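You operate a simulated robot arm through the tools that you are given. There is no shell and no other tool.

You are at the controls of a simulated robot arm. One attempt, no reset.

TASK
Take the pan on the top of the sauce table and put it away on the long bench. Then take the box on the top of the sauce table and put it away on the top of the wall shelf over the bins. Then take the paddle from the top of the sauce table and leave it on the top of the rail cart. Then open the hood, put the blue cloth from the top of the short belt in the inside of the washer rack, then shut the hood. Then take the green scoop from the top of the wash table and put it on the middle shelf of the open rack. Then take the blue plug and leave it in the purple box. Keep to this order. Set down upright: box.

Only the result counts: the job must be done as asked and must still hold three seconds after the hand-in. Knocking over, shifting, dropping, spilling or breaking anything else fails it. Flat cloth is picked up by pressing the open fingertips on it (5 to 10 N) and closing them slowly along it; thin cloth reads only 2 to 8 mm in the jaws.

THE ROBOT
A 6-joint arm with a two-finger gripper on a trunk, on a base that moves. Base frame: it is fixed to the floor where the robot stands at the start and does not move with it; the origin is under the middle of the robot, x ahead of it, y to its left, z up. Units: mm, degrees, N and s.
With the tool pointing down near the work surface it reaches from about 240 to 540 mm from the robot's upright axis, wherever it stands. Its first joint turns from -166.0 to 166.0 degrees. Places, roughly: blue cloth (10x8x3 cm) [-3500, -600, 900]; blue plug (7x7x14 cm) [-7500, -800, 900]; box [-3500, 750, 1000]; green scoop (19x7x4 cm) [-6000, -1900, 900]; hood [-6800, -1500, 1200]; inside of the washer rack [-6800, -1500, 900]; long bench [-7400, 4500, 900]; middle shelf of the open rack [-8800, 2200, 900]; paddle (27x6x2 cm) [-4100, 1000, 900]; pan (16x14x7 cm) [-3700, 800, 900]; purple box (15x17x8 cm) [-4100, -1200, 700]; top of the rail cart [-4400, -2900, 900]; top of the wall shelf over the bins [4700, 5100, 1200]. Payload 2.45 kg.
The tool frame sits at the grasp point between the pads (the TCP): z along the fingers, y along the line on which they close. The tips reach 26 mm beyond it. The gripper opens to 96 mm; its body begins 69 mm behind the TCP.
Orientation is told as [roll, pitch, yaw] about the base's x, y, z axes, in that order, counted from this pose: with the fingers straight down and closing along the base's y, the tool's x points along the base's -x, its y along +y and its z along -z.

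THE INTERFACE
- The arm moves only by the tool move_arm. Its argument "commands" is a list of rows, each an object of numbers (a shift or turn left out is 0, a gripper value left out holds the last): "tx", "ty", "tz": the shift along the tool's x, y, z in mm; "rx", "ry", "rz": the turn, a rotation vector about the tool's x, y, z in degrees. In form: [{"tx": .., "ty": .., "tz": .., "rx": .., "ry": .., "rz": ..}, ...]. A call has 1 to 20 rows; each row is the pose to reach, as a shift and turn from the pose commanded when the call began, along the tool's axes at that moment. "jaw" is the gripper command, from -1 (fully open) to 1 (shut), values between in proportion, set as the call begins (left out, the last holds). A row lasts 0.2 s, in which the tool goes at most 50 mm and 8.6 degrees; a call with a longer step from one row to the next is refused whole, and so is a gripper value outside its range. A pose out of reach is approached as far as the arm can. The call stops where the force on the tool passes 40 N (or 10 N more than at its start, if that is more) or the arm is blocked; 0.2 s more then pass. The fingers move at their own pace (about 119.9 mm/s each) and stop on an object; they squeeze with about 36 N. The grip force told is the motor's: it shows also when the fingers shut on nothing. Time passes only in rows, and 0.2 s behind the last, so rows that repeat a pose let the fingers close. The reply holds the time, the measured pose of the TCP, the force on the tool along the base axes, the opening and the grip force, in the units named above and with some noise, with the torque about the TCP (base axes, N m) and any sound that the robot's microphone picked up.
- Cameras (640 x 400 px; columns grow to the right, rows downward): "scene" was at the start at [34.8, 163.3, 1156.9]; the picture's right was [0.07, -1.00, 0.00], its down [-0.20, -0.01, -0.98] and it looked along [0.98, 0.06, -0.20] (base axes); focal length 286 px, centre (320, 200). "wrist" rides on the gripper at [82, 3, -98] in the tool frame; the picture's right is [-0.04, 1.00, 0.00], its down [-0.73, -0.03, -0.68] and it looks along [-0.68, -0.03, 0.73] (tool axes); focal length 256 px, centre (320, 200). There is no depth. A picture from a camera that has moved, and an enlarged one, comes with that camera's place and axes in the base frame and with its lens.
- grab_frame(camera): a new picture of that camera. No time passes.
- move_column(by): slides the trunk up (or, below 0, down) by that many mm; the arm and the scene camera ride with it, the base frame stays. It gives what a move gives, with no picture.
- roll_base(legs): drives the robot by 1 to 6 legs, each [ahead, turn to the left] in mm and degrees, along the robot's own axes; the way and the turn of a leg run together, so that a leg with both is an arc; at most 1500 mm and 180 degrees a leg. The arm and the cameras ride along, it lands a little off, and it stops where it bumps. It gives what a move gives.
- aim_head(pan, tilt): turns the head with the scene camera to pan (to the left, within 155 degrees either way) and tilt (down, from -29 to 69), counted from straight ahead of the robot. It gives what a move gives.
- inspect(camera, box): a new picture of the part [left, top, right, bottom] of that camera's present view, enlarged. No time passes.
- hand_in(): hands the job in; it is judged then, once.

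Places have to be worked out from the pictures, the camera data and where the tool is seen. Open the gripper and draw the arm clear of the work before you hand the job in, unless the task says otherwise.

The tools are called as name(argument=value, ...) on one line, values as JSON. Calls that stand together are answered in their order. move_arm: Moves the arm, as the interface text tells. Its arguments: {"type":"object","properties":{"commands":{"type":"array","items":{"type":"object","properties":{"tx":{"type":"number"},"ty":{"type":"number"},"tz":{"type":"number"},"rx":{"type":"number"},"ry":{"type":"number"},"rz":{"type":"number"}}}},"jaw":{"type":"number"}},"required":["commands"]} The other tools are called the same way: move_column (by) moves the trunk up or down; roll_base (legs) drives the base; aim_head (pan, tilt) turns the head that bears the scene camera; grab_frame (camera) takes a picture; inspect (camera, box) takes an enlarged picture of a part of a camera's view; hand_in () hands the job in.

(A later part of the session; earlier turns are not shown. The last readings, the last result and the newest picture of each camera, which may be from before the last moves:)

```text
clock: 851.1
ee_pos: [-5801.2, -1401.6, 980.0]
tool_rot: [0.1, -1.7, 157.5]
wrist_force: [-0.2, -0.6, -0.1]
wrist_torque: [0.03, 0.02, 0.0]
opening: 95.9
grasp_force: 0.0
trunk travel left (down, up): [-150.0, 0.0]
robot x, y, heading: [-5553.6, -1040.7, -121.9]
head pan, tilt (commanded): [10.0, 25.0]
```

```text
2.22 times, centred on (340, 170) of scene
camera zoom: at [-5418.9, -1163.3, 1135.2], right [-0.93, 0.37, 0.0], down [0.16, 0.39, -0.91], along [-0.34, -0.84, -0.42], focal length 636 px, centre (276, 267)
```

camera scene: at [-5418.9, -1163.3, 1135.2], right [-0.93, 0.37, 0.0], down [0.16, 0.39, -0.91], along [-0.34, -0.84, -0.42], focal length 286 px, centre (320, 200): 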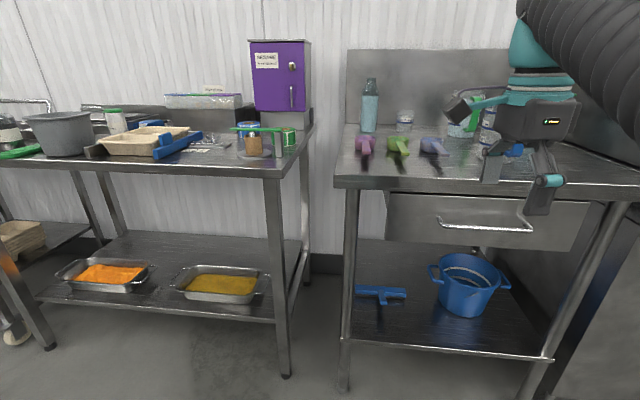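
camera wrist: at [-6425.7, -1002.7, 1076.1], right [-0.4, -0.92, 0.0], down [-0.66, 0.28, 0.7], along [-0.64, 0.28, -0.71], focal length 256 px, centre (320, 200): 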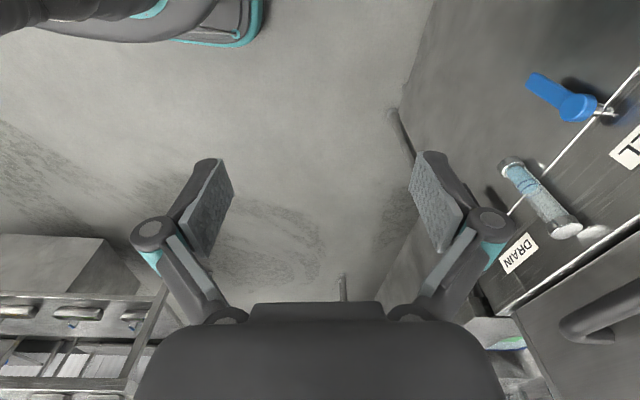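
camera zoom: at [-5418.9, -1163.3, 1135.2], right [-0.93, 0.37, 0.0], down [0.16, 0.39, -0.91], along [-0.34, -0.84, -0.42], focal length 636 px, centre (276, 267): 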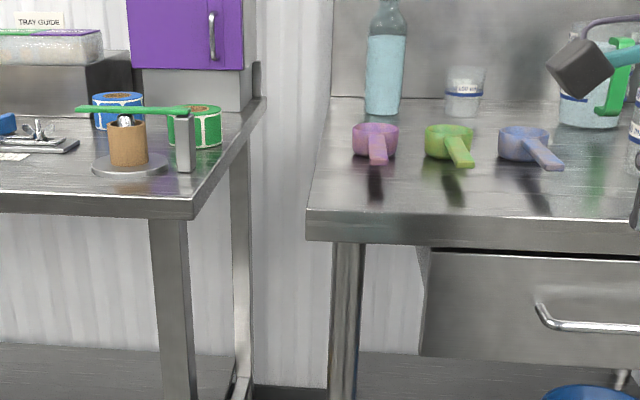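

The green scoop stands in the middle with its handle toward me, aligned across the table; handle end about 470 mm from where I can stand. I'll take it with the tool tilted 40° below horizontal so it can later slide onto the shelf. First I set that posture here.

move_arm(commands=[{"rz": 8.3}, {"rz": 16.6}, {"rz": 24.9}, {"rz": 33.2}, {"rz": 41.5}, {"rz": 49.8}, {"rz": 58.1}, {"rz": 66.4}, {"rz": 74.7}, {"rz": 83}, {"rz": 91.3}, {"rz": 99}, {"rz": 99}])

move_arm(commands=[{"ry": 8, "tz": 0}, {"ry": 16}, {"ry": 24}, {"ry": 32}, {"ry": 40}, {"ry": 48}, {"ry": 50}, {"ry": 50}])

roll_base(legs=[[0, 60], [85, 0], [0, -56]])

grab_frame(camera="wrist")

grab_frame(camera="scene")

```text
clock: 853.9
ee_pos: [-5820.5, -1388.4, 981.6]
tool_rot: [1.7, 0.3, 58.8]
wrist_force: [0.4, 0.6, 0.8]
wrist_torque: [-0.03, -0.03, -0.01]
opening: 96.1
grasp_force: 0.1
out of reach, approached as far as the arm can: row 12, 13
trunk travel left (down, up): [-150.0, 0.0]
robot x, y, heading: [-5552.2, -1042.3, -122.1]
head pan, tilt (commanded): [10.0, 25.0]
```

```text
clock: 855.7
ee_pos: [-5820.5, -1388.7, 982.0]
tool_rot: [2.7, 50.2, 60.5]
wrist_force: [-0.2, -0.5, 0.5]
wrist_torque: [-0.01, -0.03, 0.03]
opening: 95.9
grasp_force: 0.1
trunk travel left (down, up): [-150.0, 0.0]
robot x, y, heading: [-5551.5, -1047.1, -121.8]
head pan, tilt (commanded): [10.0, 25.0]
```

```text
clock: 862.0
ee_pos: [-5771.3, -1474.5, 981.9]
tool_rot: [2.6, 50.2, 62.4]
wrist_force: [1.0, -0.5, -0.4]
wrist_torque: [0.01, 0.04, -0.01]
opening: 96.0
grasp_force: 0.1
trunk travel left (down, up): [-150.0, 0.0]
robot x, y, heading: [-5514.1, -1121.6, -120.1]
head pan, tilt (commanded): [10.0, 25.0]
```

```text
taken
camera wrist: at [-5758.8, -1454.4, 1107.5], right [-0.86, 0.52, 0.0], down [0.51, 0.85, -0.13], along [-0.07, -0.11, -0.99], focal length 256 px, centre (320, 200)
```

wrist: 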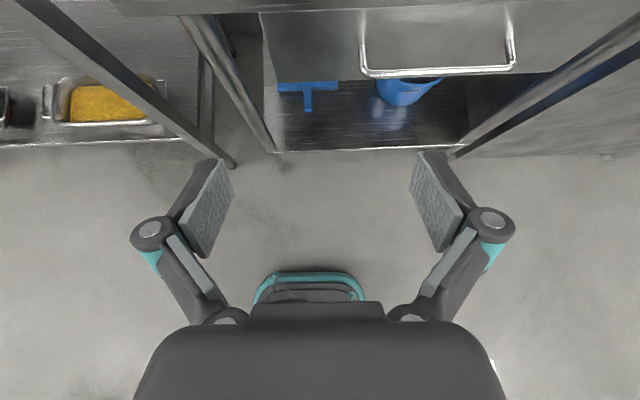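

```text
taken
camera scene: at [-5376.0, -1234.9, 1135.1], right [-0.94, 0.34, 0.0], down [0.14, 0.4, -0.91], along [-0.31, -0.85, -0.42], focal length 286 px, centre (320, 200)
```

scene: 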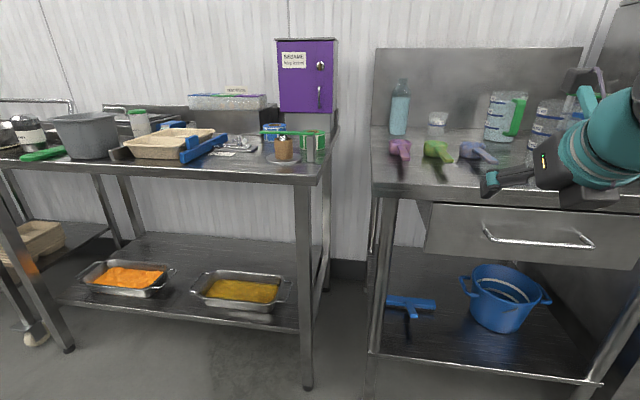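

roll_base(legs=[[0, 1.7], [280, 0]])

grab_frame(camera="wrist")

aim_head(pan=0, tilt=30)

grab_frame(camera="scene")

```text
clock: 864.2
ee_pos: [-5889.1, -1721.0, 981.9]
tool_rot: [2.5, 50.2, 64.1]
wrist_force: [-0.1, -0.7, 0.4]
wrist_torque: [-0.01, 0.03, 0.0]
opening: 95.9
grasp_force: 0.0
trunk travel left (down, up): [-150.0, 0.0]
robot x, y, heading: [-5644.4, -1361.4, -118.3]
head pan, tilt (commanded): [10.0, 25.0]
```

```text
taken
camera wrist: at [-5878.5, -1700.6, 1107.5], right [-0.87, 0.49, 0.0], down [0.49, 0.86, -0.13], along [-0.06, -0.11, -0.99], focal length 256 px, centre (320, 200)
```

wrist: 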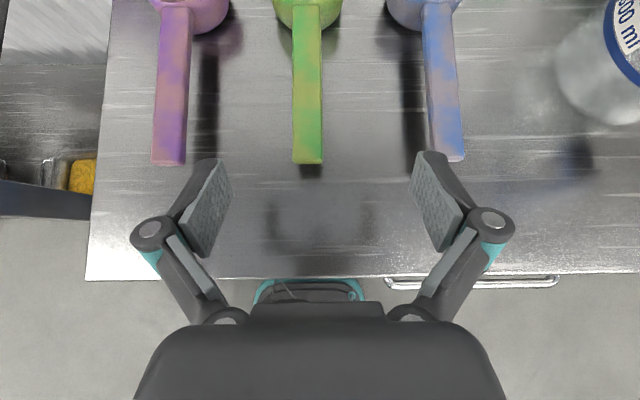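

```text
clock: 865.0
ee_pos: [-5889.9, -1720.5, 982.5]
tool_rot: [2.6, 50.2, 64.1]
wrist_force: [0.4, 0.2, -1.1]
wrist_torque: [0.0, -0.03, 0.01]
opening: 95.9
grasp_force: 0.0
trunk travel left (down, up): [-150.0, 0.0]
robot x, y, heading: [-5641.5, -1361.9, -118.2]
head pan, tilt (commanded): [0.0, 30.0]
```

```text
taken
camera scene: at [-5516.1, -1462.5, 1127.2], right [-0.88, 0.48, 0.0], down [0.24, 0.44, -0.87], along [-0.41, -0.76, -0.5], focal length 286 px, centre (320, 200)
```

scene: 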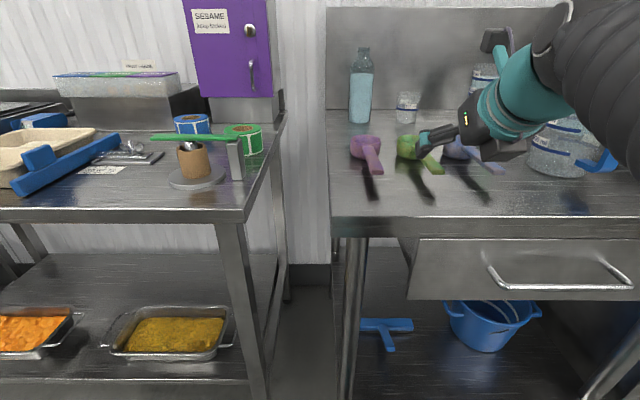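

The handles stand clear of the table top. I zoom in on the green scoop in both views to get the handle's height.

inspect(camera="scene", box=[340, 110, 520, 220])

inspect(camera="wrist", box=[200, 0, 420, 180])

```text
3.56 times, centred on (430, 165) of scene
camera zoom: at [-5516.1, -1462.5, 1127.2], right [-0.88, 0.48, 0.0], down [0.24, 0.44, -0.87], along [-0.41, -0.76, -0.5], focal length 1017 px, centre (-71, 324)
```

zoom: 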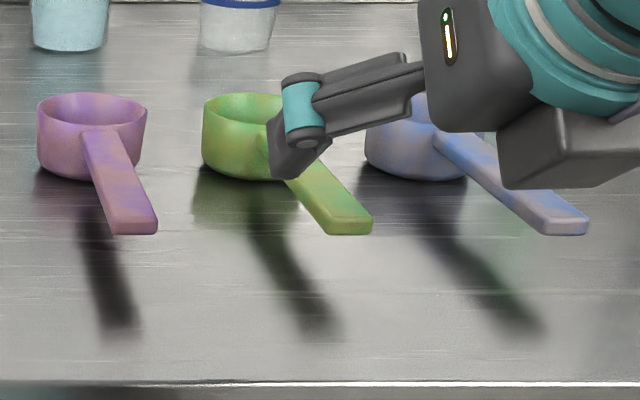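

```text
2.22 times, centred on (310, 90) of wrist
camera zoom: at [-5878.5, -1700.6, 1107.5], right [-0.87, 0.49, 0.0], down [0.49, 0.86, -0.13], along [-0.06, -0.11, -0.99], focal length 569 px, centre (342, 444)
```

zoom: 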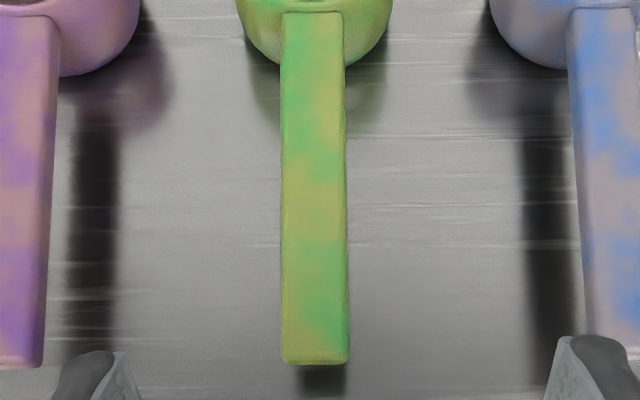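

The handle end is at u≈-4344, z≈926, width ~21 mm, 8 mm left of the tool. I narrow the jaws to 60 mm (neighbour handles are 85 mm away) and approach partway.

move_arm(commands=[{"tx": -3, "ty": -4, "tz": 15}, {"tx": -6, "ty": -8, "tz": 30}, {"tx": -8, "ty": -8, "tz": 45}, {"tx": -9, "ty": -8, "tz": 55}, {"tx": -9, "ty": -8, "tz": 55}], jaw=-0.25)

grab_frame(camera="wrist")

inspect(camera="scene", box=[340, 110, 520, 220])

```text
clock: 866.2
ee_pos: [-5899.2, -1755.2, 938.6]
tool_rot: [2.6, 50.3, 64.1]
wrist_force: [1.1, -0.7, -0.5]
wrist_torque: [-0.01, 0.01, 0.02]
opening: 60.1
grasp_force: 0.0
trunk travel left (down, up): [-150.0, 0.0]
robot x, y, heading: [-5642.6, -1359.3, -118.3]
head pan, tilt (commanded): [0.0, 30.0]
```

```text
taken
camera wrist: at [-5888.9, -1736.3, 1064.5], right [-0.87, 0.49, 0.0], down [0.49, 0.86, -0.13], along [-0.06, -0.12, -0.99], focal length 256 px, centre (320, 200)
```

wrist: 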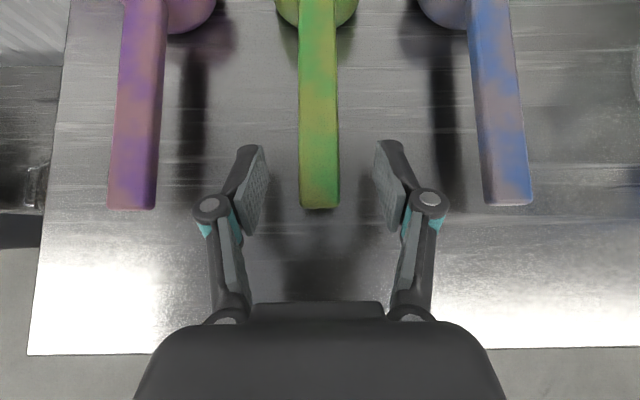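

```text
3.56 times, centred on (430, 165) of scene
camera zoom: at [-5516.1, -1462.4, 1127.2], right [-0.88, 0.48, 0.0], down [0.24, 0.44, -0.87], along [-0.41, -0.76, -0.5], focal length 1017 px, centre (-71, 324)
```

zoom: 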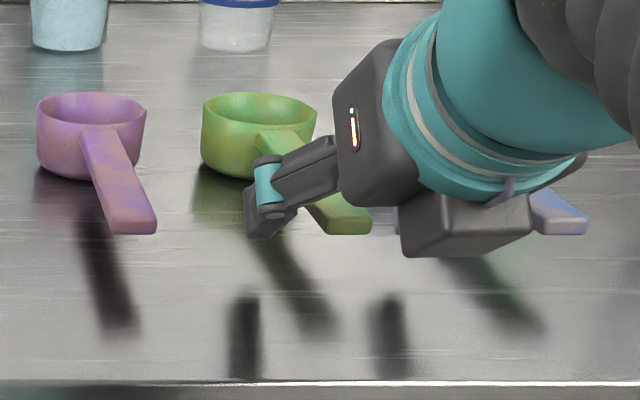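

The handle end is between the fingers. I advance the last bit (22 mm in, 18 mm down) and close.

move_arm(commands=[{"tz": 10}, {"tz": 20}, {"tz": 28}, {"tz": 28}])

move_arm(commands=[{"tz": 0}, {"tz": 0}, {"tz": 0}, {"tz": 0}], jaw=1)

grab_frame(camera="wrist")

inspect(camera="scene", box=[340, 110, 520, 220])

```text
clock: 867.2
ee_pos: [-5910.1, -1775.2, 923.1]
tool_rot: [2.6, 50.5, 64.0]
wrist_force: [2.0, -0.7, 15.4]
wrist_torque: [-0.4, -0.51, 0.07]
opening: 64.8
grasp_force: 2.8
trunk travel left (down, up): [-150.0, 0.0]
robot x, y, heading: [-5644.0, -1357.4, -118.3]
head pan, tilt (commanded): [0.0, 30.0]
```

```text
clock: 867.8
ee_pos: [-5910.5, -1775.2, 926.9]
tool_rot: [2.6, 50.9, 64.1]
wrist_force: [-1.2, 0.4, 8.9]
wrist_torque: [-0.09, -0.08, -0.03]
opening: 20.0
grasp_force: 36.3
trunk travel left (down, up): [-150.0, 0.0]
robot x, y, heading: [-5641.1, -1359.1, -118.3]
head pan, tilt (commanded): [0.0, 30.0]
stopped in row 3: the force on the tool passed its limit at 41 N (the readings are from after the stop); the commanded pose is now the measured one
```

```text
taken
camera wrist: at [-5899.1, -1753.9, 1051.4], right [-0.87, 0.49, 0.0], down [0.49, 0.86, -0.14], along [-0.07, -0.13, -0.99], focal length 256 px, centre (320, 200)
```

wrist: 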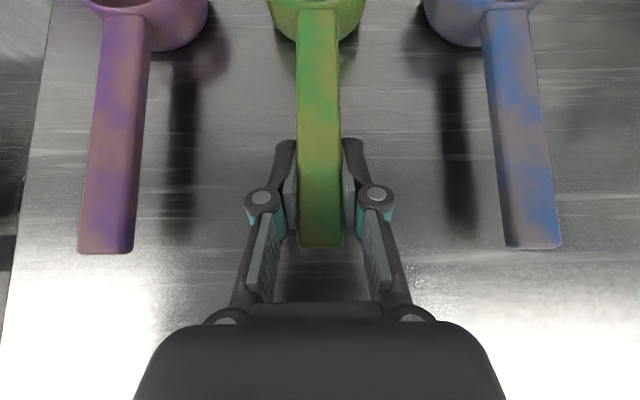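

```text
3.56 times, centred on (430, 165) of scene
camera zoom: at [-5515.8, -1461.8, 1126.7], right [-0.88, 0.47, 0.0], down [0.24, 0.44, -0.87], along [-0.41, -0.76, -0.5], focal length 1017 px, centre (-71, 324)
```

zoom: 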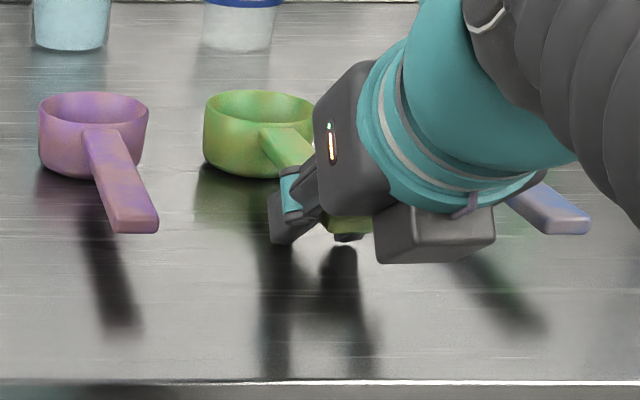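

The tips touched the table lightly, and the handle is gripped (20 mm, 36 N). I lift.

move_arm(commands=[{"tx": 4, "tz": -3.2}, {"tx": 11.5, "tz": -9.6}, {"tx": 23, "tz": -19.3}, {"tx": 38, "tz": -32}, {"tx": 54, "tz": -45}, {"tx": 54, "tz": -45}])

grab_frame(camera="wrist")

inspect(camera="scene", box=[340, 60, 560, 220])

```text
clock: 869.2
ee_pos: [-5907.9, -1775.8, 994.6]
tool_rot: [2.5, 50.8, 64.1]
wrist_force: [0.0, -0.8, 0.7]
wrist_torque: [0.08, -0.02, -0.01]
opening: 20.3
grasp_force: 35.5
trunk travel left (down, up): [-150.0, 0.0]
robot x, y, heading: [-5643.9, -1362.0, -118.3]
head pan, tilt (commanded): [0.0, 30.0]
```

```text
taken
camera wrist: at [-5896.9, -1754.8, 1120.4], right [-0.87, 0.49, 0.0], down [0.49, 0.86, -0.14], along [-0.07, -0.12, -0.99], focal length 256 px, centre (320, 200)
```

wrist: 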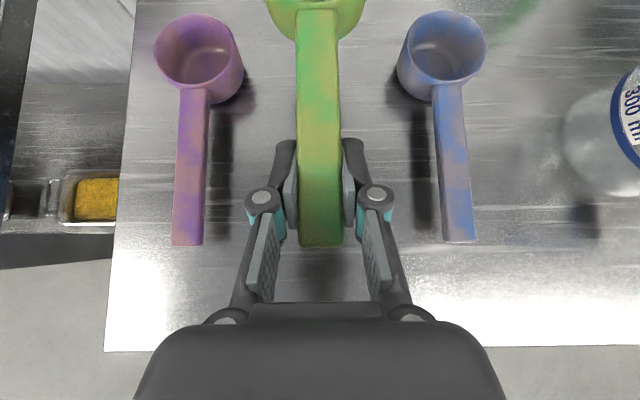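

```text
2.50 times, centred on (450, 140) of scene
camera zoom: at [-5515.8, -1462.2, 1127.2], right [-0.88, 0.47, 0.0], down [0.24, 0.44, -0.87], along [-0.41, -0.76, -0.5], focal length 715 px, centre (-5, 350)
```

zoom: 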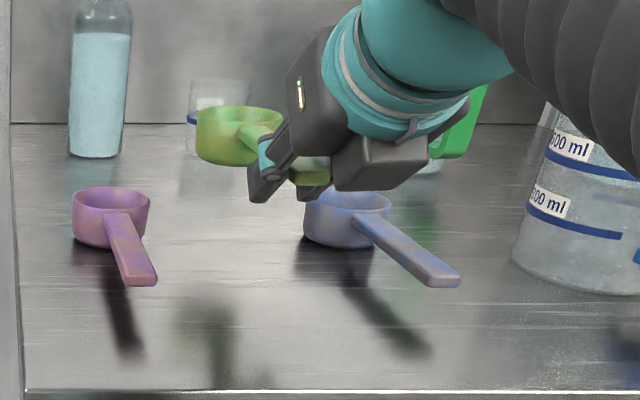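

The scoop is held level. I back away and set out for the open rack along the wash aisle.

roll_base(legs=[[-330, 0], [0, -86], [1500, 0], [1450, 0]])

aim_head(pan=-20, tilt=15)

grab_frame(camera="scene")

```text
clock: 888.9
ee_pos: [-8641.4, 330.1, 995.3]
tool_rot: [2.5, 50.7, -20.8]
wrist_force: [0.1, 0.5, -1.1]
wrist_torque: [0.0, -0.09, -0.04]
opening: 20.1
grasp_force: 35.5
trunk travel left (down, up): [-150.0, 0.0]
robot x, y, heading: [-8205.3, 103.8, 156.9]
head pan, tilt (commanded): [0.0, 30.0]
```

```text
clock: 889.7
ee_pos: [-8641.7, 331.4, 994.3]
tool_rot: [2.6, 50.7, -20.9]
wrist_force: [-0.3, -0.1, -0.1]
wrist_torque: [-0.05, -0.07, -0.05]
opening: 20.2
grasp_force: 36.0
trunk travel left (down, up): [-150.0, 0.0]
robot x, y, heading: [-8202.2, 103.9, 156.6]
head pan, tilt (commanded): [-20.0, 15.0]
```

```text
taken
camera scene: at [-8277.1, -2.4, 1151.3], right [0.68, 0.73, 0.0], down [0.19, -0.18, -0.97], along [-0.7, 0.66, -0.26], focal length 286 px, centre (320, 200)
```

scene: 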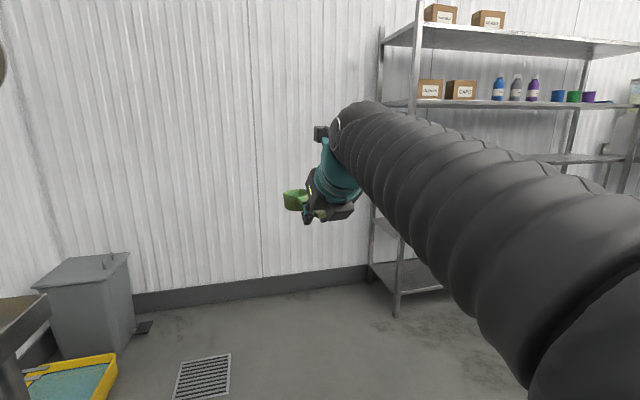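

I go a little further, then around to the rack's front, about mid-left of it.

roll_base(legs=[[300, 0], [0, -83.5], [1340, 0], [0, 78.5]])

aim_head(pan=15, tilt=15)

grab_frame(camera="scene")

grab_frame(camera="wrist")

```text
clock: 904.9
ee_pos: [-8516.8, 1727.8, 994.3]
tool_rot: [2.6, 50.8, -24.6]
wrist_force: [0.2, -0.7, -0.6]
wrist_torque: [-0.04, -0.07, -0.01]
opening: 20.2
grasp_force: 35.6
trunk travel left (down, up): [-150.0, 0.0]
robot x, y, heading: [-8094.6, 1469.2, 152.7]
head pan, tilt (commanded): [-20.0, 15.0]
```

```text
clock: 905.9
ee_pos: [-8516.0, 1727.4, 994.7]
tool_rot: [2.6, 50.6, -24.6]
wrist_force: [0.2, -0.5, -0.3]
wrist_torque: [-0.03, -0.08, 0.0]
opening: 20.0
grasp_force: 35.6
trunk travel left (down, up): [-150.0, 0.0]
robot x, y, heading: [-8097.0, 1466.7, 152.9]
head pan, tilt (commanded): [15.0, 15.0]
```

```text
taken
camera scene: at [-8203.8, 1322.0, 1151.4], right [0.21, 0.98, 0.0], down [0.25, -0.05, -0.97], along [-0.94, 0.2, -0.26], focal length 286 px, centre (320, 200)
```

scene: 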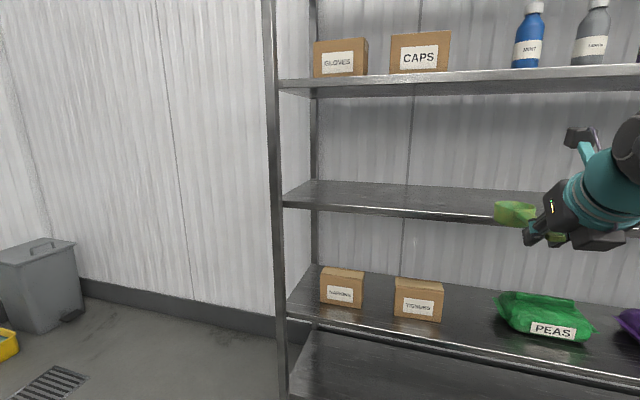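

```text
taken
camera wrist: at [-8495.7, 1716.0, 1120.3], right [0.47, 0.88, 0.0], down [0.87, -0.47, -0.14], along [-0.12, 0.06, -0.99], focal length 256 px, centre (320, 200)
```

wrist: 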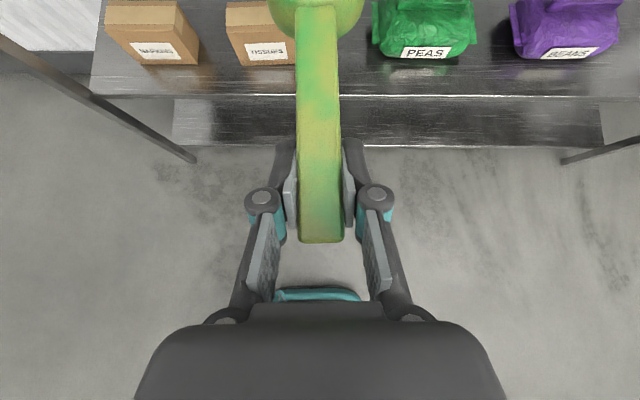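

The middle shelf (z≈921) is empty, upper shelf underside ~1225. The scoop at z≈970 fits between; I drive forward 250 mm and check.

roll_base(legs=[[250, 0]])

grab_frame(camera="wrist")

aim_head(pan=0, tilt=20)

grab_frame(camera="scene")

```text
clock: 907.7
ee_pos: [-8732.7, 1841.6, 994.7]
tool_rot: [2.6, 50.6, -25.1]
wrist_force: [0.5, 0.4, -0.4]
wrist_torque: [-0.03, -0.07, -0.03]
opening: 20.1
grasp_force: 35.6
trunk travel left (down, up): [-150.0, 0.0]
robot x, y, heading: [-8311.2, 1578.8, 152.9]
head pan, tilt (commanded): [15.0, 15.0]
```

```text
taken
camera wrist: at [-8710.9, 1828.7, 1120.4], right [0.48, 0.88, 0.0], down [0.87, -0.47, -0.14], along [-0.12, 0.06, -0.99], focal length 256 px, centre (320, 200)
```

wrist: 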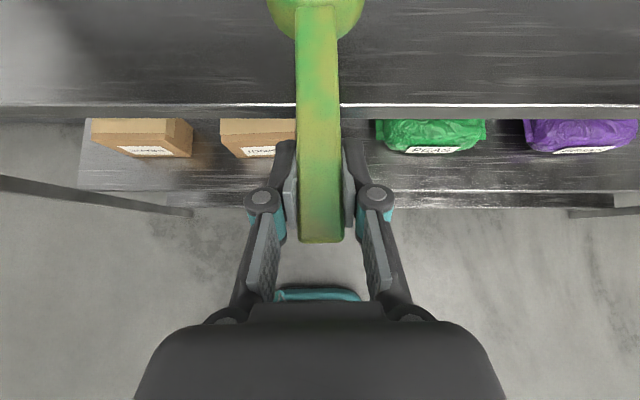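

```text
clock: 908.5
ee_pos: [-8731.1, 1840.5, 996.0]
tool_rot: [2.6, 50.6, -25.0]
wrist_force: [0.7, 0.1, 0.6]
wrist_torque: [-0.01, -0.05, -0.04]
opening: 19.8
grasp_force: 35.7
trunk travel left (down, up): [-150.0, 0.0]
robot x, y, heading: [-8312.5, 1583.8, 152.6]
head pan, tilt (commanded): [0.0, 20.0]
```

```text
taken
camera scene: at [-8412.1, 1456.2, 1143.2], right [0.46, 0.89, 0.0], down [0.3, -0.16, -0.94], along [-0.84, 0.43, -0.34], focal length 286 px, centre (320, 200)
```

scene: 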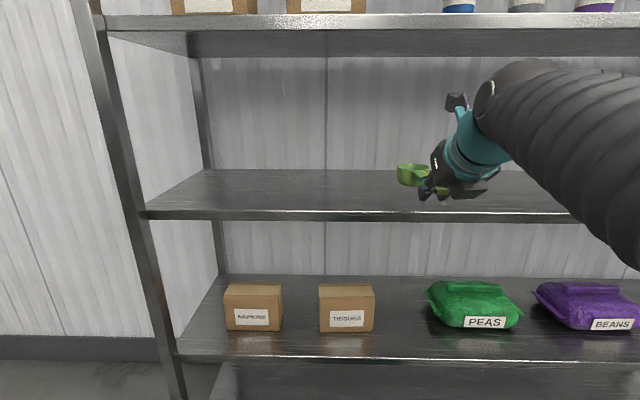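

The scoop's cup is over the shelf; the shelf edge is ~82 mm ahead of the tool. I drive 135 mm further in.

roll_base(legs=[[135, 0]])

grab_frame(camera="wrist")

grab_frame(camera="scene")

```text
clock: 909.8
ee_pos: [-8856.2, 1903.6, 994.8]
tool_rot: [2.6, 50.7, -24.9]
wrist_force: [0.8, 0.0, -1.3]
wrist_torque: [-0.03, -0.07, -0.02]
opening: 20.3
grasp_force: 36.0
trunk travel left (down, up): [-150.0, 0.0]
robot x, y, heading: [-8434.5, 1646.9, 153.0]
head pan, tilt (commanded): [0.0, 20.0]
```

```text
taken
camera wrist: at [-8834.1, 1892.0, 1120.3], right [0.48, 0.88, 0.0], down [0.87, -0.47, -0.14], along [-0.12, 0.06, -0.99], focal length 256 px, centre (320, 200)
```

wrist: 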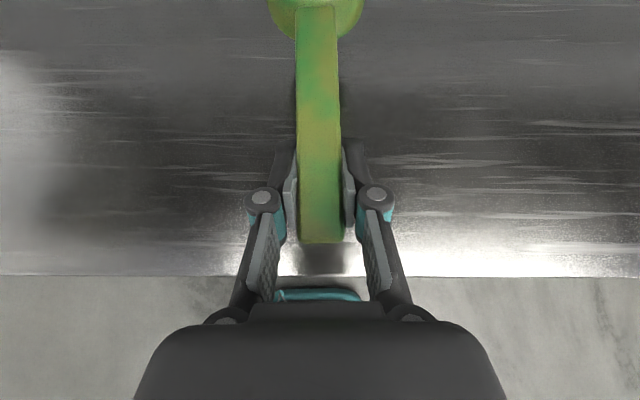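

```text
taken
camera scene: at [-8535.1, 1519.7, 1143.2], right [0.46, 0.89, 0.0], down [0.3, -0.16, -0.94], along [-0.84, 0.43, -0.34], focal length 286 px, centre (320, 200)
```

scene: 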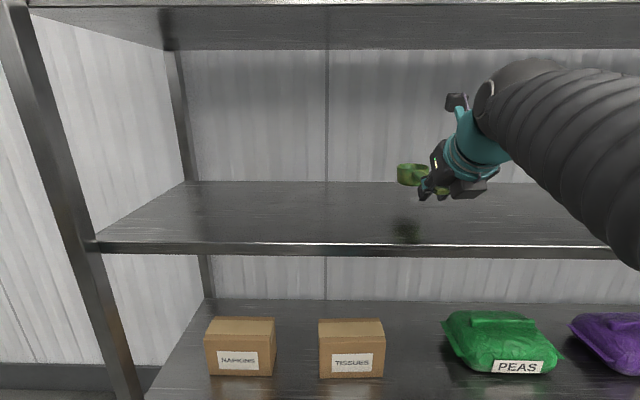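

The scoop is fully over the shelf. I lower it 38 mm and then in small steps to contact.

move_arm(commands=[{"tz": 6, "tx": -7.4}, {"tz": 12, "tx": -14.7}, {"tz": 18, "tx": -22}, {"tz": 24, "tx": -29.4}, {"tz": 24, "tx": -29.4}])

move_arm(commands=[{"tz": 1.3, "tx": -1.5}, {"tz": 2.5, "tx": -3.1}, {"tz": 3.8, "tx": -4.6}, {"tz": 3.8, "tx": -4.6}])

move_arm(commands=[{"tz": 1.3, "tx": -1.5}, {"tz": 2.5, "tx": -3.1}, {"tz": 2.5, "tx": -3.1}])

inspect(camera="scene", box=[360, 120, 560, 270])

```text
clock: 911.0
ee_pos: [-8855.9, 1903.8, 955.0]
tool_rot: [2.5, 50.7, -24.9]
wrist_force: [-0.9, -0.2, -1.6]
wrist_torque: [-0.03, -0.06, 0.01]
opening: 20.2
grasp_force: 36.0
trunk travel left (down, up): [-150.0, 0.0]
robot x, y, heading: [-8433.2, 1647.8, 152.9]
head pan, tilt (commanded): [0.0, 20.0]
```

```text
clock: 912.0
ee_pos: [-8855.6, 1905.8, 951.6]
tool_rot: [2.6, 50.8, -24.9]
wrist_force: [-0.3, -0.6, -0.7]
wrist_torque: [-0.02, -0.03, 0.0]
opening: 20.1
grasp_force: 36.3
trunk travel left (down, up): [-150.0, 0.0]
robot x, y, heading: [-8434.5, 1643.5, 152.7]
head pan, tilt (commanded): [0.0, 20.0]
```

```text
clock: 912.8
ee_pos: [-8855.3, 1905.7, 947.9]
tool_rot: [2.6, 50.8, -24.9]
wrist_force: [-0.6, 0.8, 2.9]
wrist_torque: [0.17, 0.5, -0.08]
opening: 20.2
grasp_force: 36.1
trunk travel left (down, up): [-150.0, 0.0]
robot x, y, heading: [-8439.4, 1643.6, 152.6]
head pan, tilt (commanded): [0.0, 20.0]
```

```text
2.67 times, centred on (460, 195) of scene
camera zoom: at [-8535.0, 1519.6, 1143.3], right [0.46, 0.89, 0.0], down [0.3, -0.16, -0.94], along [-0.84, 0.43, -0.34], focal length 763 px, centre (-53, 213)
```

zoom: 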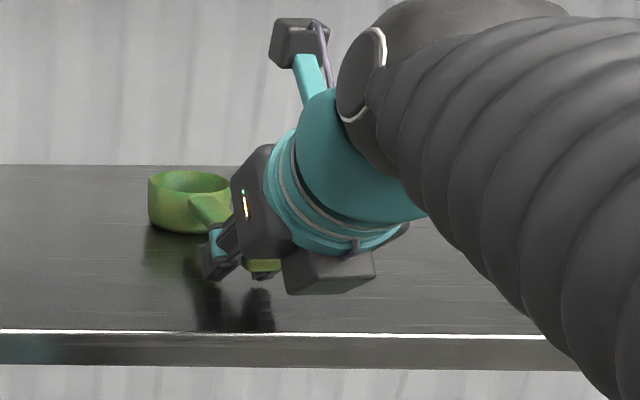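

The cup has touched the shelf. I go 1 mm more, open slowly, and check.

move_arm(commands=[{"tz": 0.6, "tx": -0.8}, {"tz": 0.6, "tx": -0.8}])

move_arm(commands=[{"tz": 0}, {"tz": 0}, {"tz": 0}], jaw=-0.3)

grab_frame(camera="wrist")

inspect(camera="scene", box=[360, 120, 560, 270])

```text
clock: 913.4
ee_pos: [-8854.1, 1905.0, 946.4]
tool_rot: [2.5, 50.8, -25.0]
wrist_force: [-1.5, 1.4, 7.7]
wrist_torque: [0.33, 0.99, -0.15]
opening: 20.0
grasp_force: 36.2
trunk travel left (down, up): [-150.0, 0.0]
robot x, y, heading: [-8438.5, 1647.5, 152.8]
head pan, tilt (commanded): [0.0, 20.0]
```

```text
clock: 914.2
ee_pos: [-8856.0, 1905.1, 946.3]
tool_rot: [2.6, 50.8, -24.8]
wrist_force: [-1.6, 0.3, -0.6]
wrist_torque: [-0.01, 0.0, 0.01]
opening: 62.3
grasp_force: 0.0
trunk travel left (down, up): [-150.0, 0.0]
robot x, y, heading: [-8437.9, 1645.5, 152.3]
head pan, tilt (commanded): [0.0, 20.0]
```

```text
taken
camera wrist: at [-8833.6, 1892.9, 1071.6], right [0.48, 0.88, 0.0], down [0.87, -0.47, -0.14], along [-0.12, 0.06, -0.99], focal length 256 px, centre (320, 200)
```

wrist: 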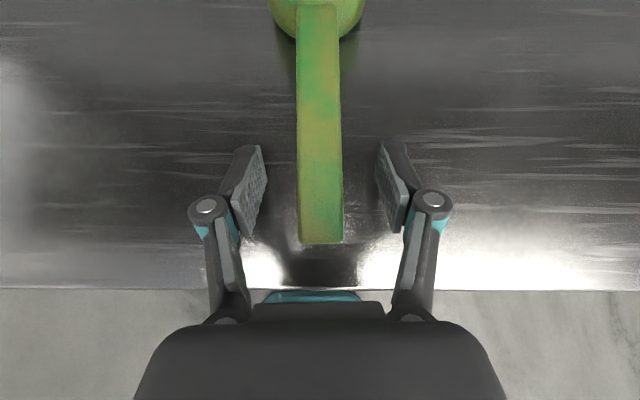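

```text
2.67 times, centred on (460, 195) of scene
camera zoom: at [-8535.1, 1519.6, 1143.2], right [0.46, 0.89, 0.0], down [0.3, -0.16, -0.94], along [-0.84, 0.43, -0.34], focal length 763 px, centre (-53, 213)
```

zoom: 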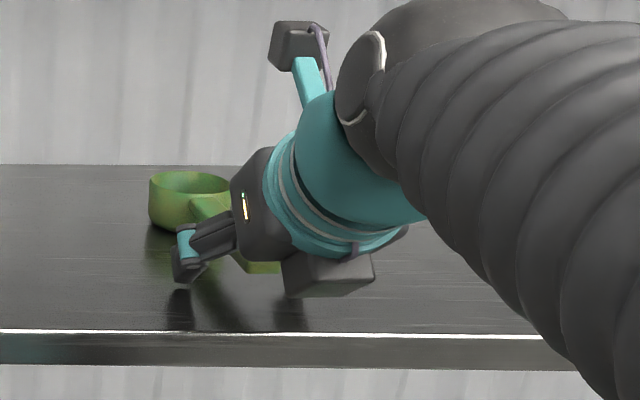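

Released; the scoop stands on its cup as before. I rise 20 mm and back straight out.

move_arm(commands=[{"tx": 5, "tz": -4}, {"tx": 15, "tz": -12.5}, {"tx": 15, "tz": -12.5}])

roll_base(legs=[[-150, 0], [-250, 0]])

grab_frame(camera="scene")

grab_frame(camera="wrist")

```text
clock: 915.0
ee_pos: [-8853.0, 1904.2, 965.2]
tool_rot: [2.5, 50.7, -24.8]
wrist_force: [0.7, 0.5, 0.6]
wrist_torque: [0.01, -0.02, -0.01]
opening: 62.6
grasp_force: 0.0
trunk travel left (down, up): [-150.0, 0.0]
robot x, y, heading: [-8437.5, 1643.0, 152.4]
head pan, tilt (commanded): [0.0, 20.0]
```

```text
clock: 917.8
ee_pos: [-8495.0, 1720.3, 966.8]
tool_rot: [2.6, 50.7, -24.8]
wrist_force: [-1.1, 0.5, 0.3]
wrist_torque: [-0.01, -0.02, -0.03]
opening: 62.5
grasp_force: 0.0
trunk travel left (down, up): [-150.0, 0.0]
robot x, y, heading: [-8073.4, 1459.6, 152.7]
head pan, tilt (commanded): [0.0, 20.0]
```

```text
taken
camera scene: at [-8175.7, 1335.0, 1143.2], right [0.46, 0.89, 0.0], down [0.3, -0.16, -0.94], along [-0.84, 0.43, -0.34], focal length 286 px, centre (320, 200)
```

scene: 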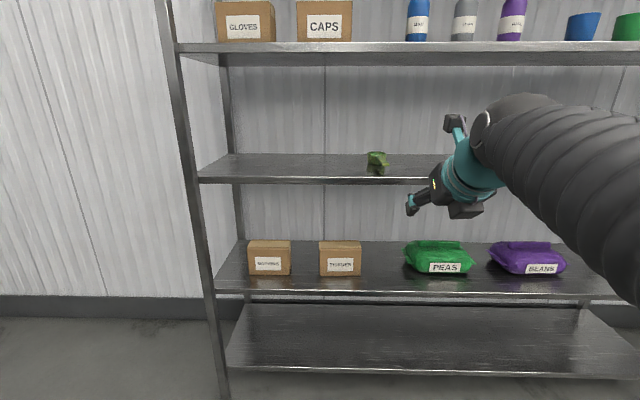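

```text
taken
camera wrist: at [-8473.3, 1707.4, 1091.4], right [0.47, 0.88, 0.0], down [0.87, -0.47, -0.14], along [-0.12, 0.06, -0.99], focal length 256 px, centre (320, 200)
```

wrist: 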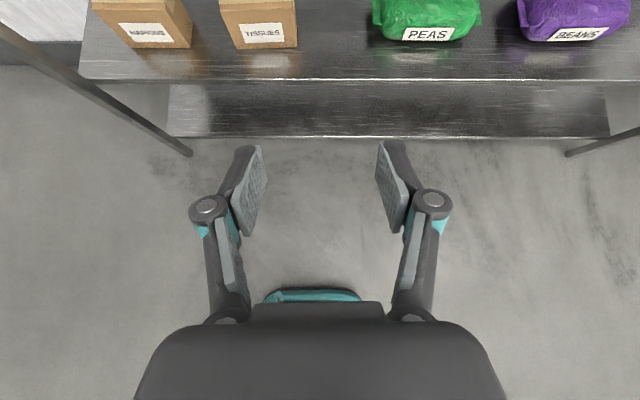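

The scoop is on the middle shelf. I zoom in to confirm, then head for the last item, the blue plug near (-7500, -800).

inspect(camera="scene", box=[330, 130, 430, 200])

roll_base(legs=[[-100, 0], [0, 88], [1200, 0]])

aim_head(pan=45, tilt=15)

grab_frame(camera="scene")

```text
5.71 times, centred on (380, 165) of scene
camera zoom: at [-8175.7, 1335.0, 1143.2], right [0.46, 0.89, 0.0], down [0.3, -0.16, -0.94], along [-0.84, 0.43, -0.34], focal length 1635 px, centre (-23, 400)
```

zoom: 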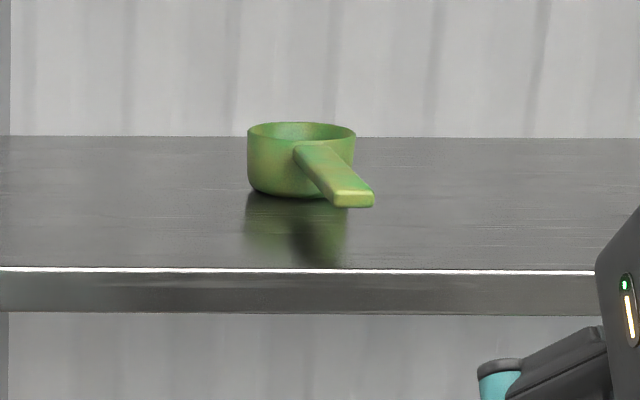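

```text
clock: 928.1
ee_pos: [-8851.4, 27.5, 965.7]
tool_rot: [2.7, 50.7, 62.1]
wrist_force: [-0.1, 0.2, -0.1]
wrist_torque: [-0.02, 0.01, 0.0]
opening: 62.5
grasp_force: 0.0
trunk travel left (down, up): [-150.0, 0.0]
robot x, y, heading: [-8568.0, 433.7, -120.2]
head pan, tilt (commanded): [0.0, 20.0]
```

```text
clock: 929.2
ee_pos: [-8850.0, 28.0, 965.5]
tool_rot: [2.5, 50.7, 62.1]
wrist_force: [0.2, -0.2, -0.3]
wrist_torque: [-0.04, -0.01, 0.02]
opening: 62.6
grasp_force: 0.0
trunk travel left (down, up): [-150.0, 0.0]
robot x, y, heading: [-8573.3, 433.2, -120.3]
head pan, tilt (commanded): [45.0, 15.0]
```

```text
taken
camera scene: at [-8378.3, 313.9, 1151.4], right [-0.97, -0.25, 0.0], down [-0.07, 0.25, -0.97], along [0.25, -0.93, -0.26], focal length 286 px, centre (320, 200)
```

scene: 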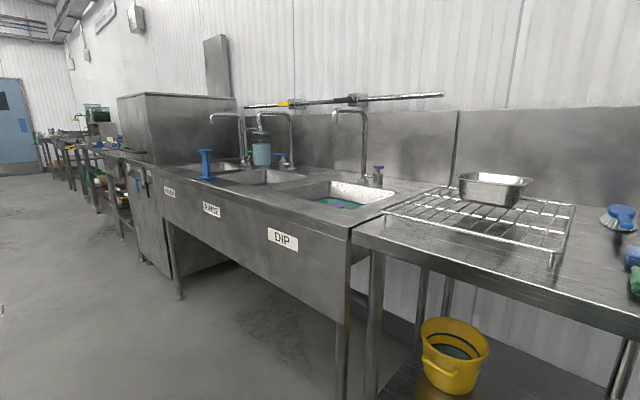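

The scoop stands well. The blue plug stands on the sink's front rim between WASH and RINSE, near (-7540, -800). I drive along the sink line to it.

roll_base(legs=[[0, 90.5], [1480, 0], [0, -88]])

aim_head(pan=5, tilt=20)

grab_frame(camera="scene")

grab_frame(camera="wrist")

```text
clock: 944.2
ee_pos: [-7545.9, -743.9, 965.9]
tool_rot: [2.5, 50.7, 63.8]
wrist_force: [0.3, -0.2, 0.8]
wrist_torque: [0.02, 0.01, -0.01]
opening: 62.6
grasp_force: 0.0
trunk travel left (down, up): [-150.0, 0.0]
robot x, y, heading: [-7276.0, -332.3, -118.6]
head pan, tilt (commanded): [45.0, 15.0]
```

```text
clock: 945.2
ee_pos: [-7545.9, -743.8, 966.1]
tool_rot: [2.6, 50.6, 63.7]
wrist_force: [0.5, -0.4, 0.2]
wrist_torque: [-0.01, 0.02, -0.03]
opening: 62.3
grasp_force: 0.1
trunk travel left (down, up): [-150.0, 0.0]
robot x, y, heading: [-7277.8, -329.3, -118.6]
head pan, tilt (commanded): [5.0, 20.0]
```

```text
taken
camera scene: at [-7145.8, -440.0, 1143.2], right [-0.92, 0.4, 0.0], down [0.14, 0.31, -0.94], along [-0.38, -0.86, -0.34], focal length 286 px, centre (320, 200)
```

scene: 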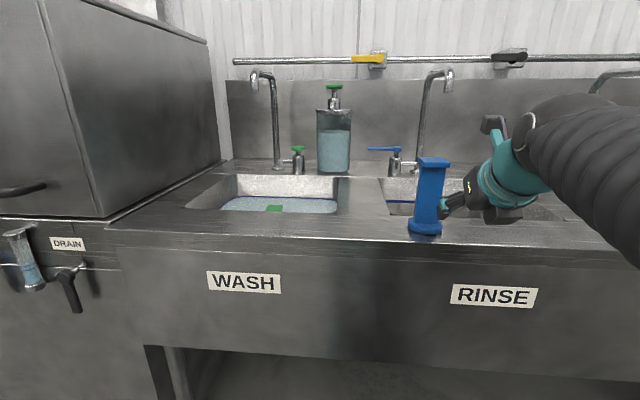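

```text
taken
camera wrist: at [-7534.6, -722.9, 1091.3], right [-0.87, 0.5, 0.0], down [0.49, 0.86, -0.14], along [-0.07, -0.12, -0.99], focal length 256 px, centre (320, 200)
```

wrist: 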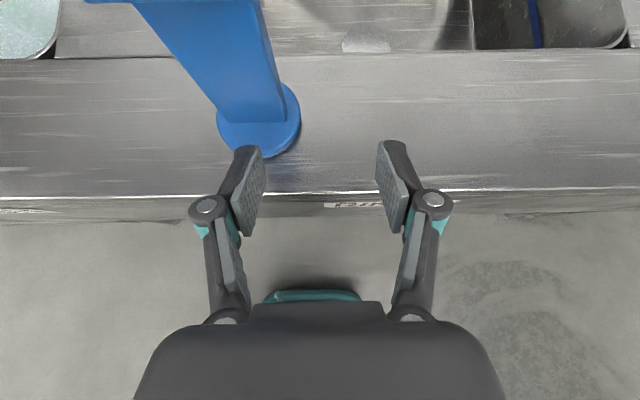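

The plug (base disc, flat stem, T-top) is right in front, 46 mm left and 65 mm ahead of the tool. I zoom in to see its shape before gripping.

inspect(camera="scene", box=[370, 130, 490, 250])

inspect(camera="wrist", box=[60, 0, 380, 200])

```text
3.33 times, centred on (430, 190) of scene
camera zoom: at [-7145.8, -440.0, 1143.2], right [-0.92, 0.4, 0.0], down [0.14, 0.31, -0.94], along [-0.38, -0.86, -0.34], focal length 954 px, centre (-47, 233)
```

zoom: 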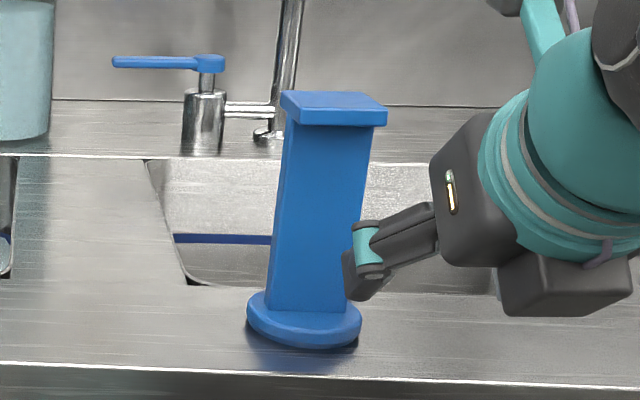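

```text
2.00 times, centred on (220, 100) of wrist
camera zoom: at [-7534.6, -722.9, 1091.3], right [-0.87, 0.5, 0.0], down [0.49, 0.86, -0.14], along [-0.07, -0.12, -0.99], focal length 512 px, centre (520, 400)
```

zoom: 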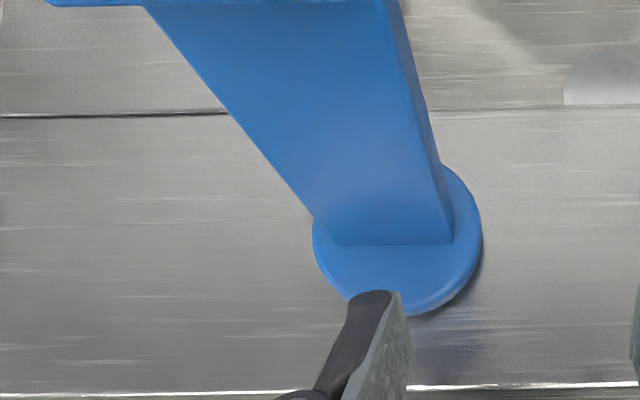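

The stem is ~48 mm wide with flat sides, a good grip from the front. I open fully, back 20 mm, shift 46 mm left and rise to z≈995.

move_arm(commands=[{"tx": -13, "tz": -15}, {"tx": -2, "ty": -12, "tz": -25}, {"tx": 5, "ty": -24, "tz": -30}, {"tx": 9, "ty": -36, "tz": -34}, {"tx": 9, "ty": -46, "tz": -34}, {"tx": 9, "ty": -46, "tz": -34}], jaw=-1)

grab_frame(camera="wrist")

inspect(camera="scene", box=[370, 130, 490, 250])

```text
clock: 946.6
ee_pos: [-7522.2, -732.3, 989.4]
tool_rot: [2.5, 50.7, 63.9]
wrist_force: [0.2, -0.2, 0.1]
wrist_torque: [-0.01, -0.01, 0.03]
opening: 96.2
grasp_force: 0.1
out of reach, approached as far as the arm can: row 3, 4, 5, 6
trunk travel left (down, up): [-150.0, 0.0]
robot x, y, heading: [-7273.3, -332.3, -118.6]
head pan, tilt (commanded): [5.0, 20.0]
```

```text
taken
camera wrist: at [-7510.3, -711.5, 1115.1], right [-0.87, 0.49, 0.0], down [0.49, 0.86, -0.14], along [-0.07, -0.12, -0.99], focal length 256 px, centre (320, 200)
```

wrist: 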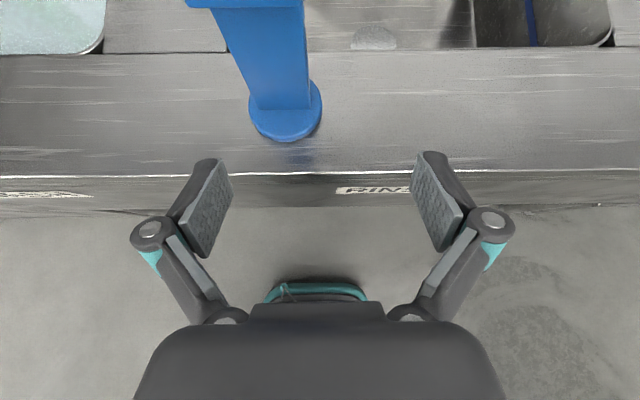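

```text
3.33 times, centred on (430, 190) of scene
camera zoom: at [-7145.8, -439.9, 1143.2], right [-0.92, 0.4, 0.0], down [0.14, 0.31, -0.94], along [-0.38, -0.86, -0.34], focal length 954 px, centre (-47, 233)
```

zoom: 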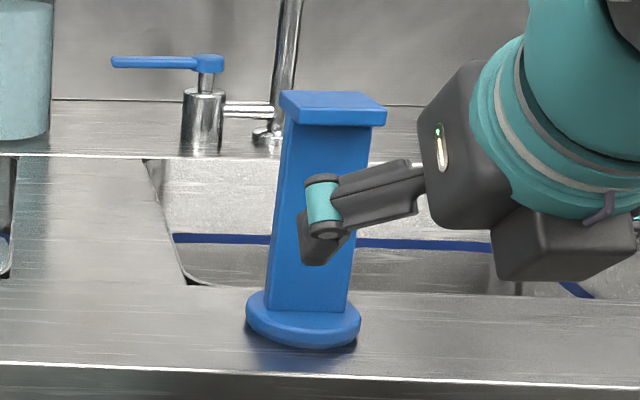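

The arm stopped short sideways; I turn the base 3.7° left to bring the tool in line with the plug.

roll_base(legs=[[0, 3.7]])

grab_frame(camera="wrist")

```text
clock: 947.5
ee_pos: [-7494.0, -748.2, 989.2]
tool_rot: [2.5, 50.7, 67.8]
wrist_force: [0.1, 0.5, -0.4]
wrist_torque: [0.05, 0.03, -0.01]
opening: 96.2
grasp_force: 0.0
trunk travel left (down, up): [-150.0, 0.0]
robot x, y, heading: [-7279.8, -327.5, -115.0]
head pan, tilt (commanded): [5.0, 20.0]
```

```text
taken
camera wrist: at [-7484.9, -726.0, 1115.1], right [-0.9, 0.43, 0.0], down [0.43, 0.89, -0.14], along [-0.06, -0.13, -0.99], focal length 256 px, centre (320, 200)
```

wrist: 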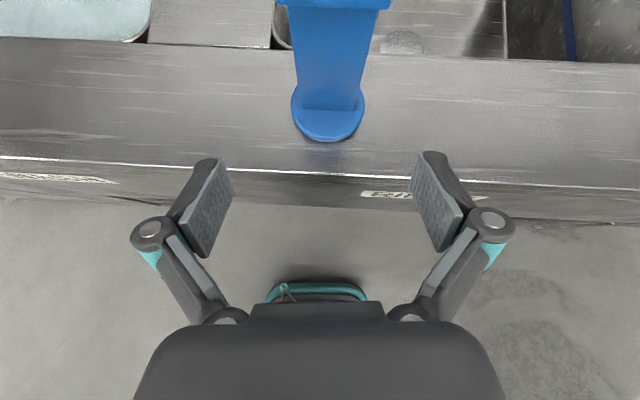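

The plug is centred (7 mm right). I advance 85 mm horizontally so the stem comes between the pads.

move_arm(commands=[{"tx": 13, "ty": 3, "tz": 17}, {"tx": 26, "ty": 7, "tz": 34}, {"tx": 39, "ty": 7, "tz": 52}, {"tx": 51, "ty": 7, "tz": 68}, {"tx": 51, "ty": 7, "tz": 68}])

grab_frame(camera="wrist")

inspect(camera="scene", box=[360, 120, 500, 250])

```text
clock: 948.7
ee_pos: [-7534.9, -823.7, 985.0]
tool_rot: [2.4, 50.9, 68.0]
wrist_force: [-0.2, -1.0, 0.3]
wrist_torque: [0.03, -0.02, -0.03]
opening: 96.1
grasp_force: 0.0
trunk travel left (down, up): [-150.0, 0.0]
robot x, y, heading: [-7278.7, -332.9, -114.6]
head pan, tilt (commanded): [5.0, 20.0]
```

```text
taken
camera wrist: at [-7525.0, -801.6, 1110.9], right [-0.9, 0.43, 0.0], down [0.43, 0.89, -0.14], along [-0.06, -0.13, -0.99], focal length 256 px, centre (320, 200)
```

wrist: 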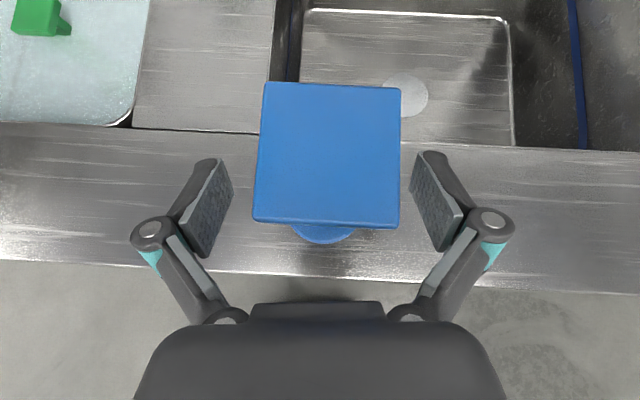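

```text
3.08 times, centred on (430, 185) of scene
camera zoom: at [-7139.0, -431.1, 1143.2], right [-0.94, 0.34, 0.0], down [0.12, 0.32, -0.94], along [-0.32, -0.88, -0.34], focal length 880 px, centre (-18, 246)
```

zoom: 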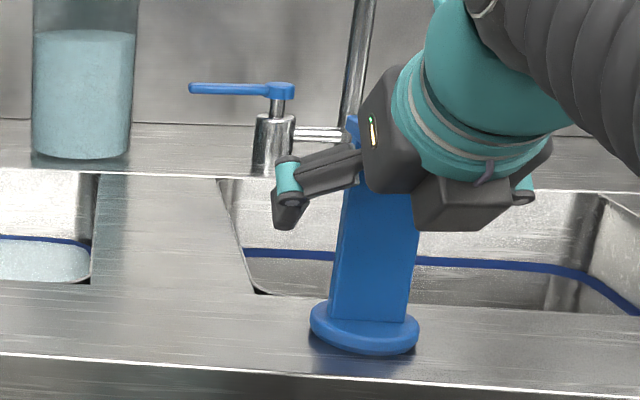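

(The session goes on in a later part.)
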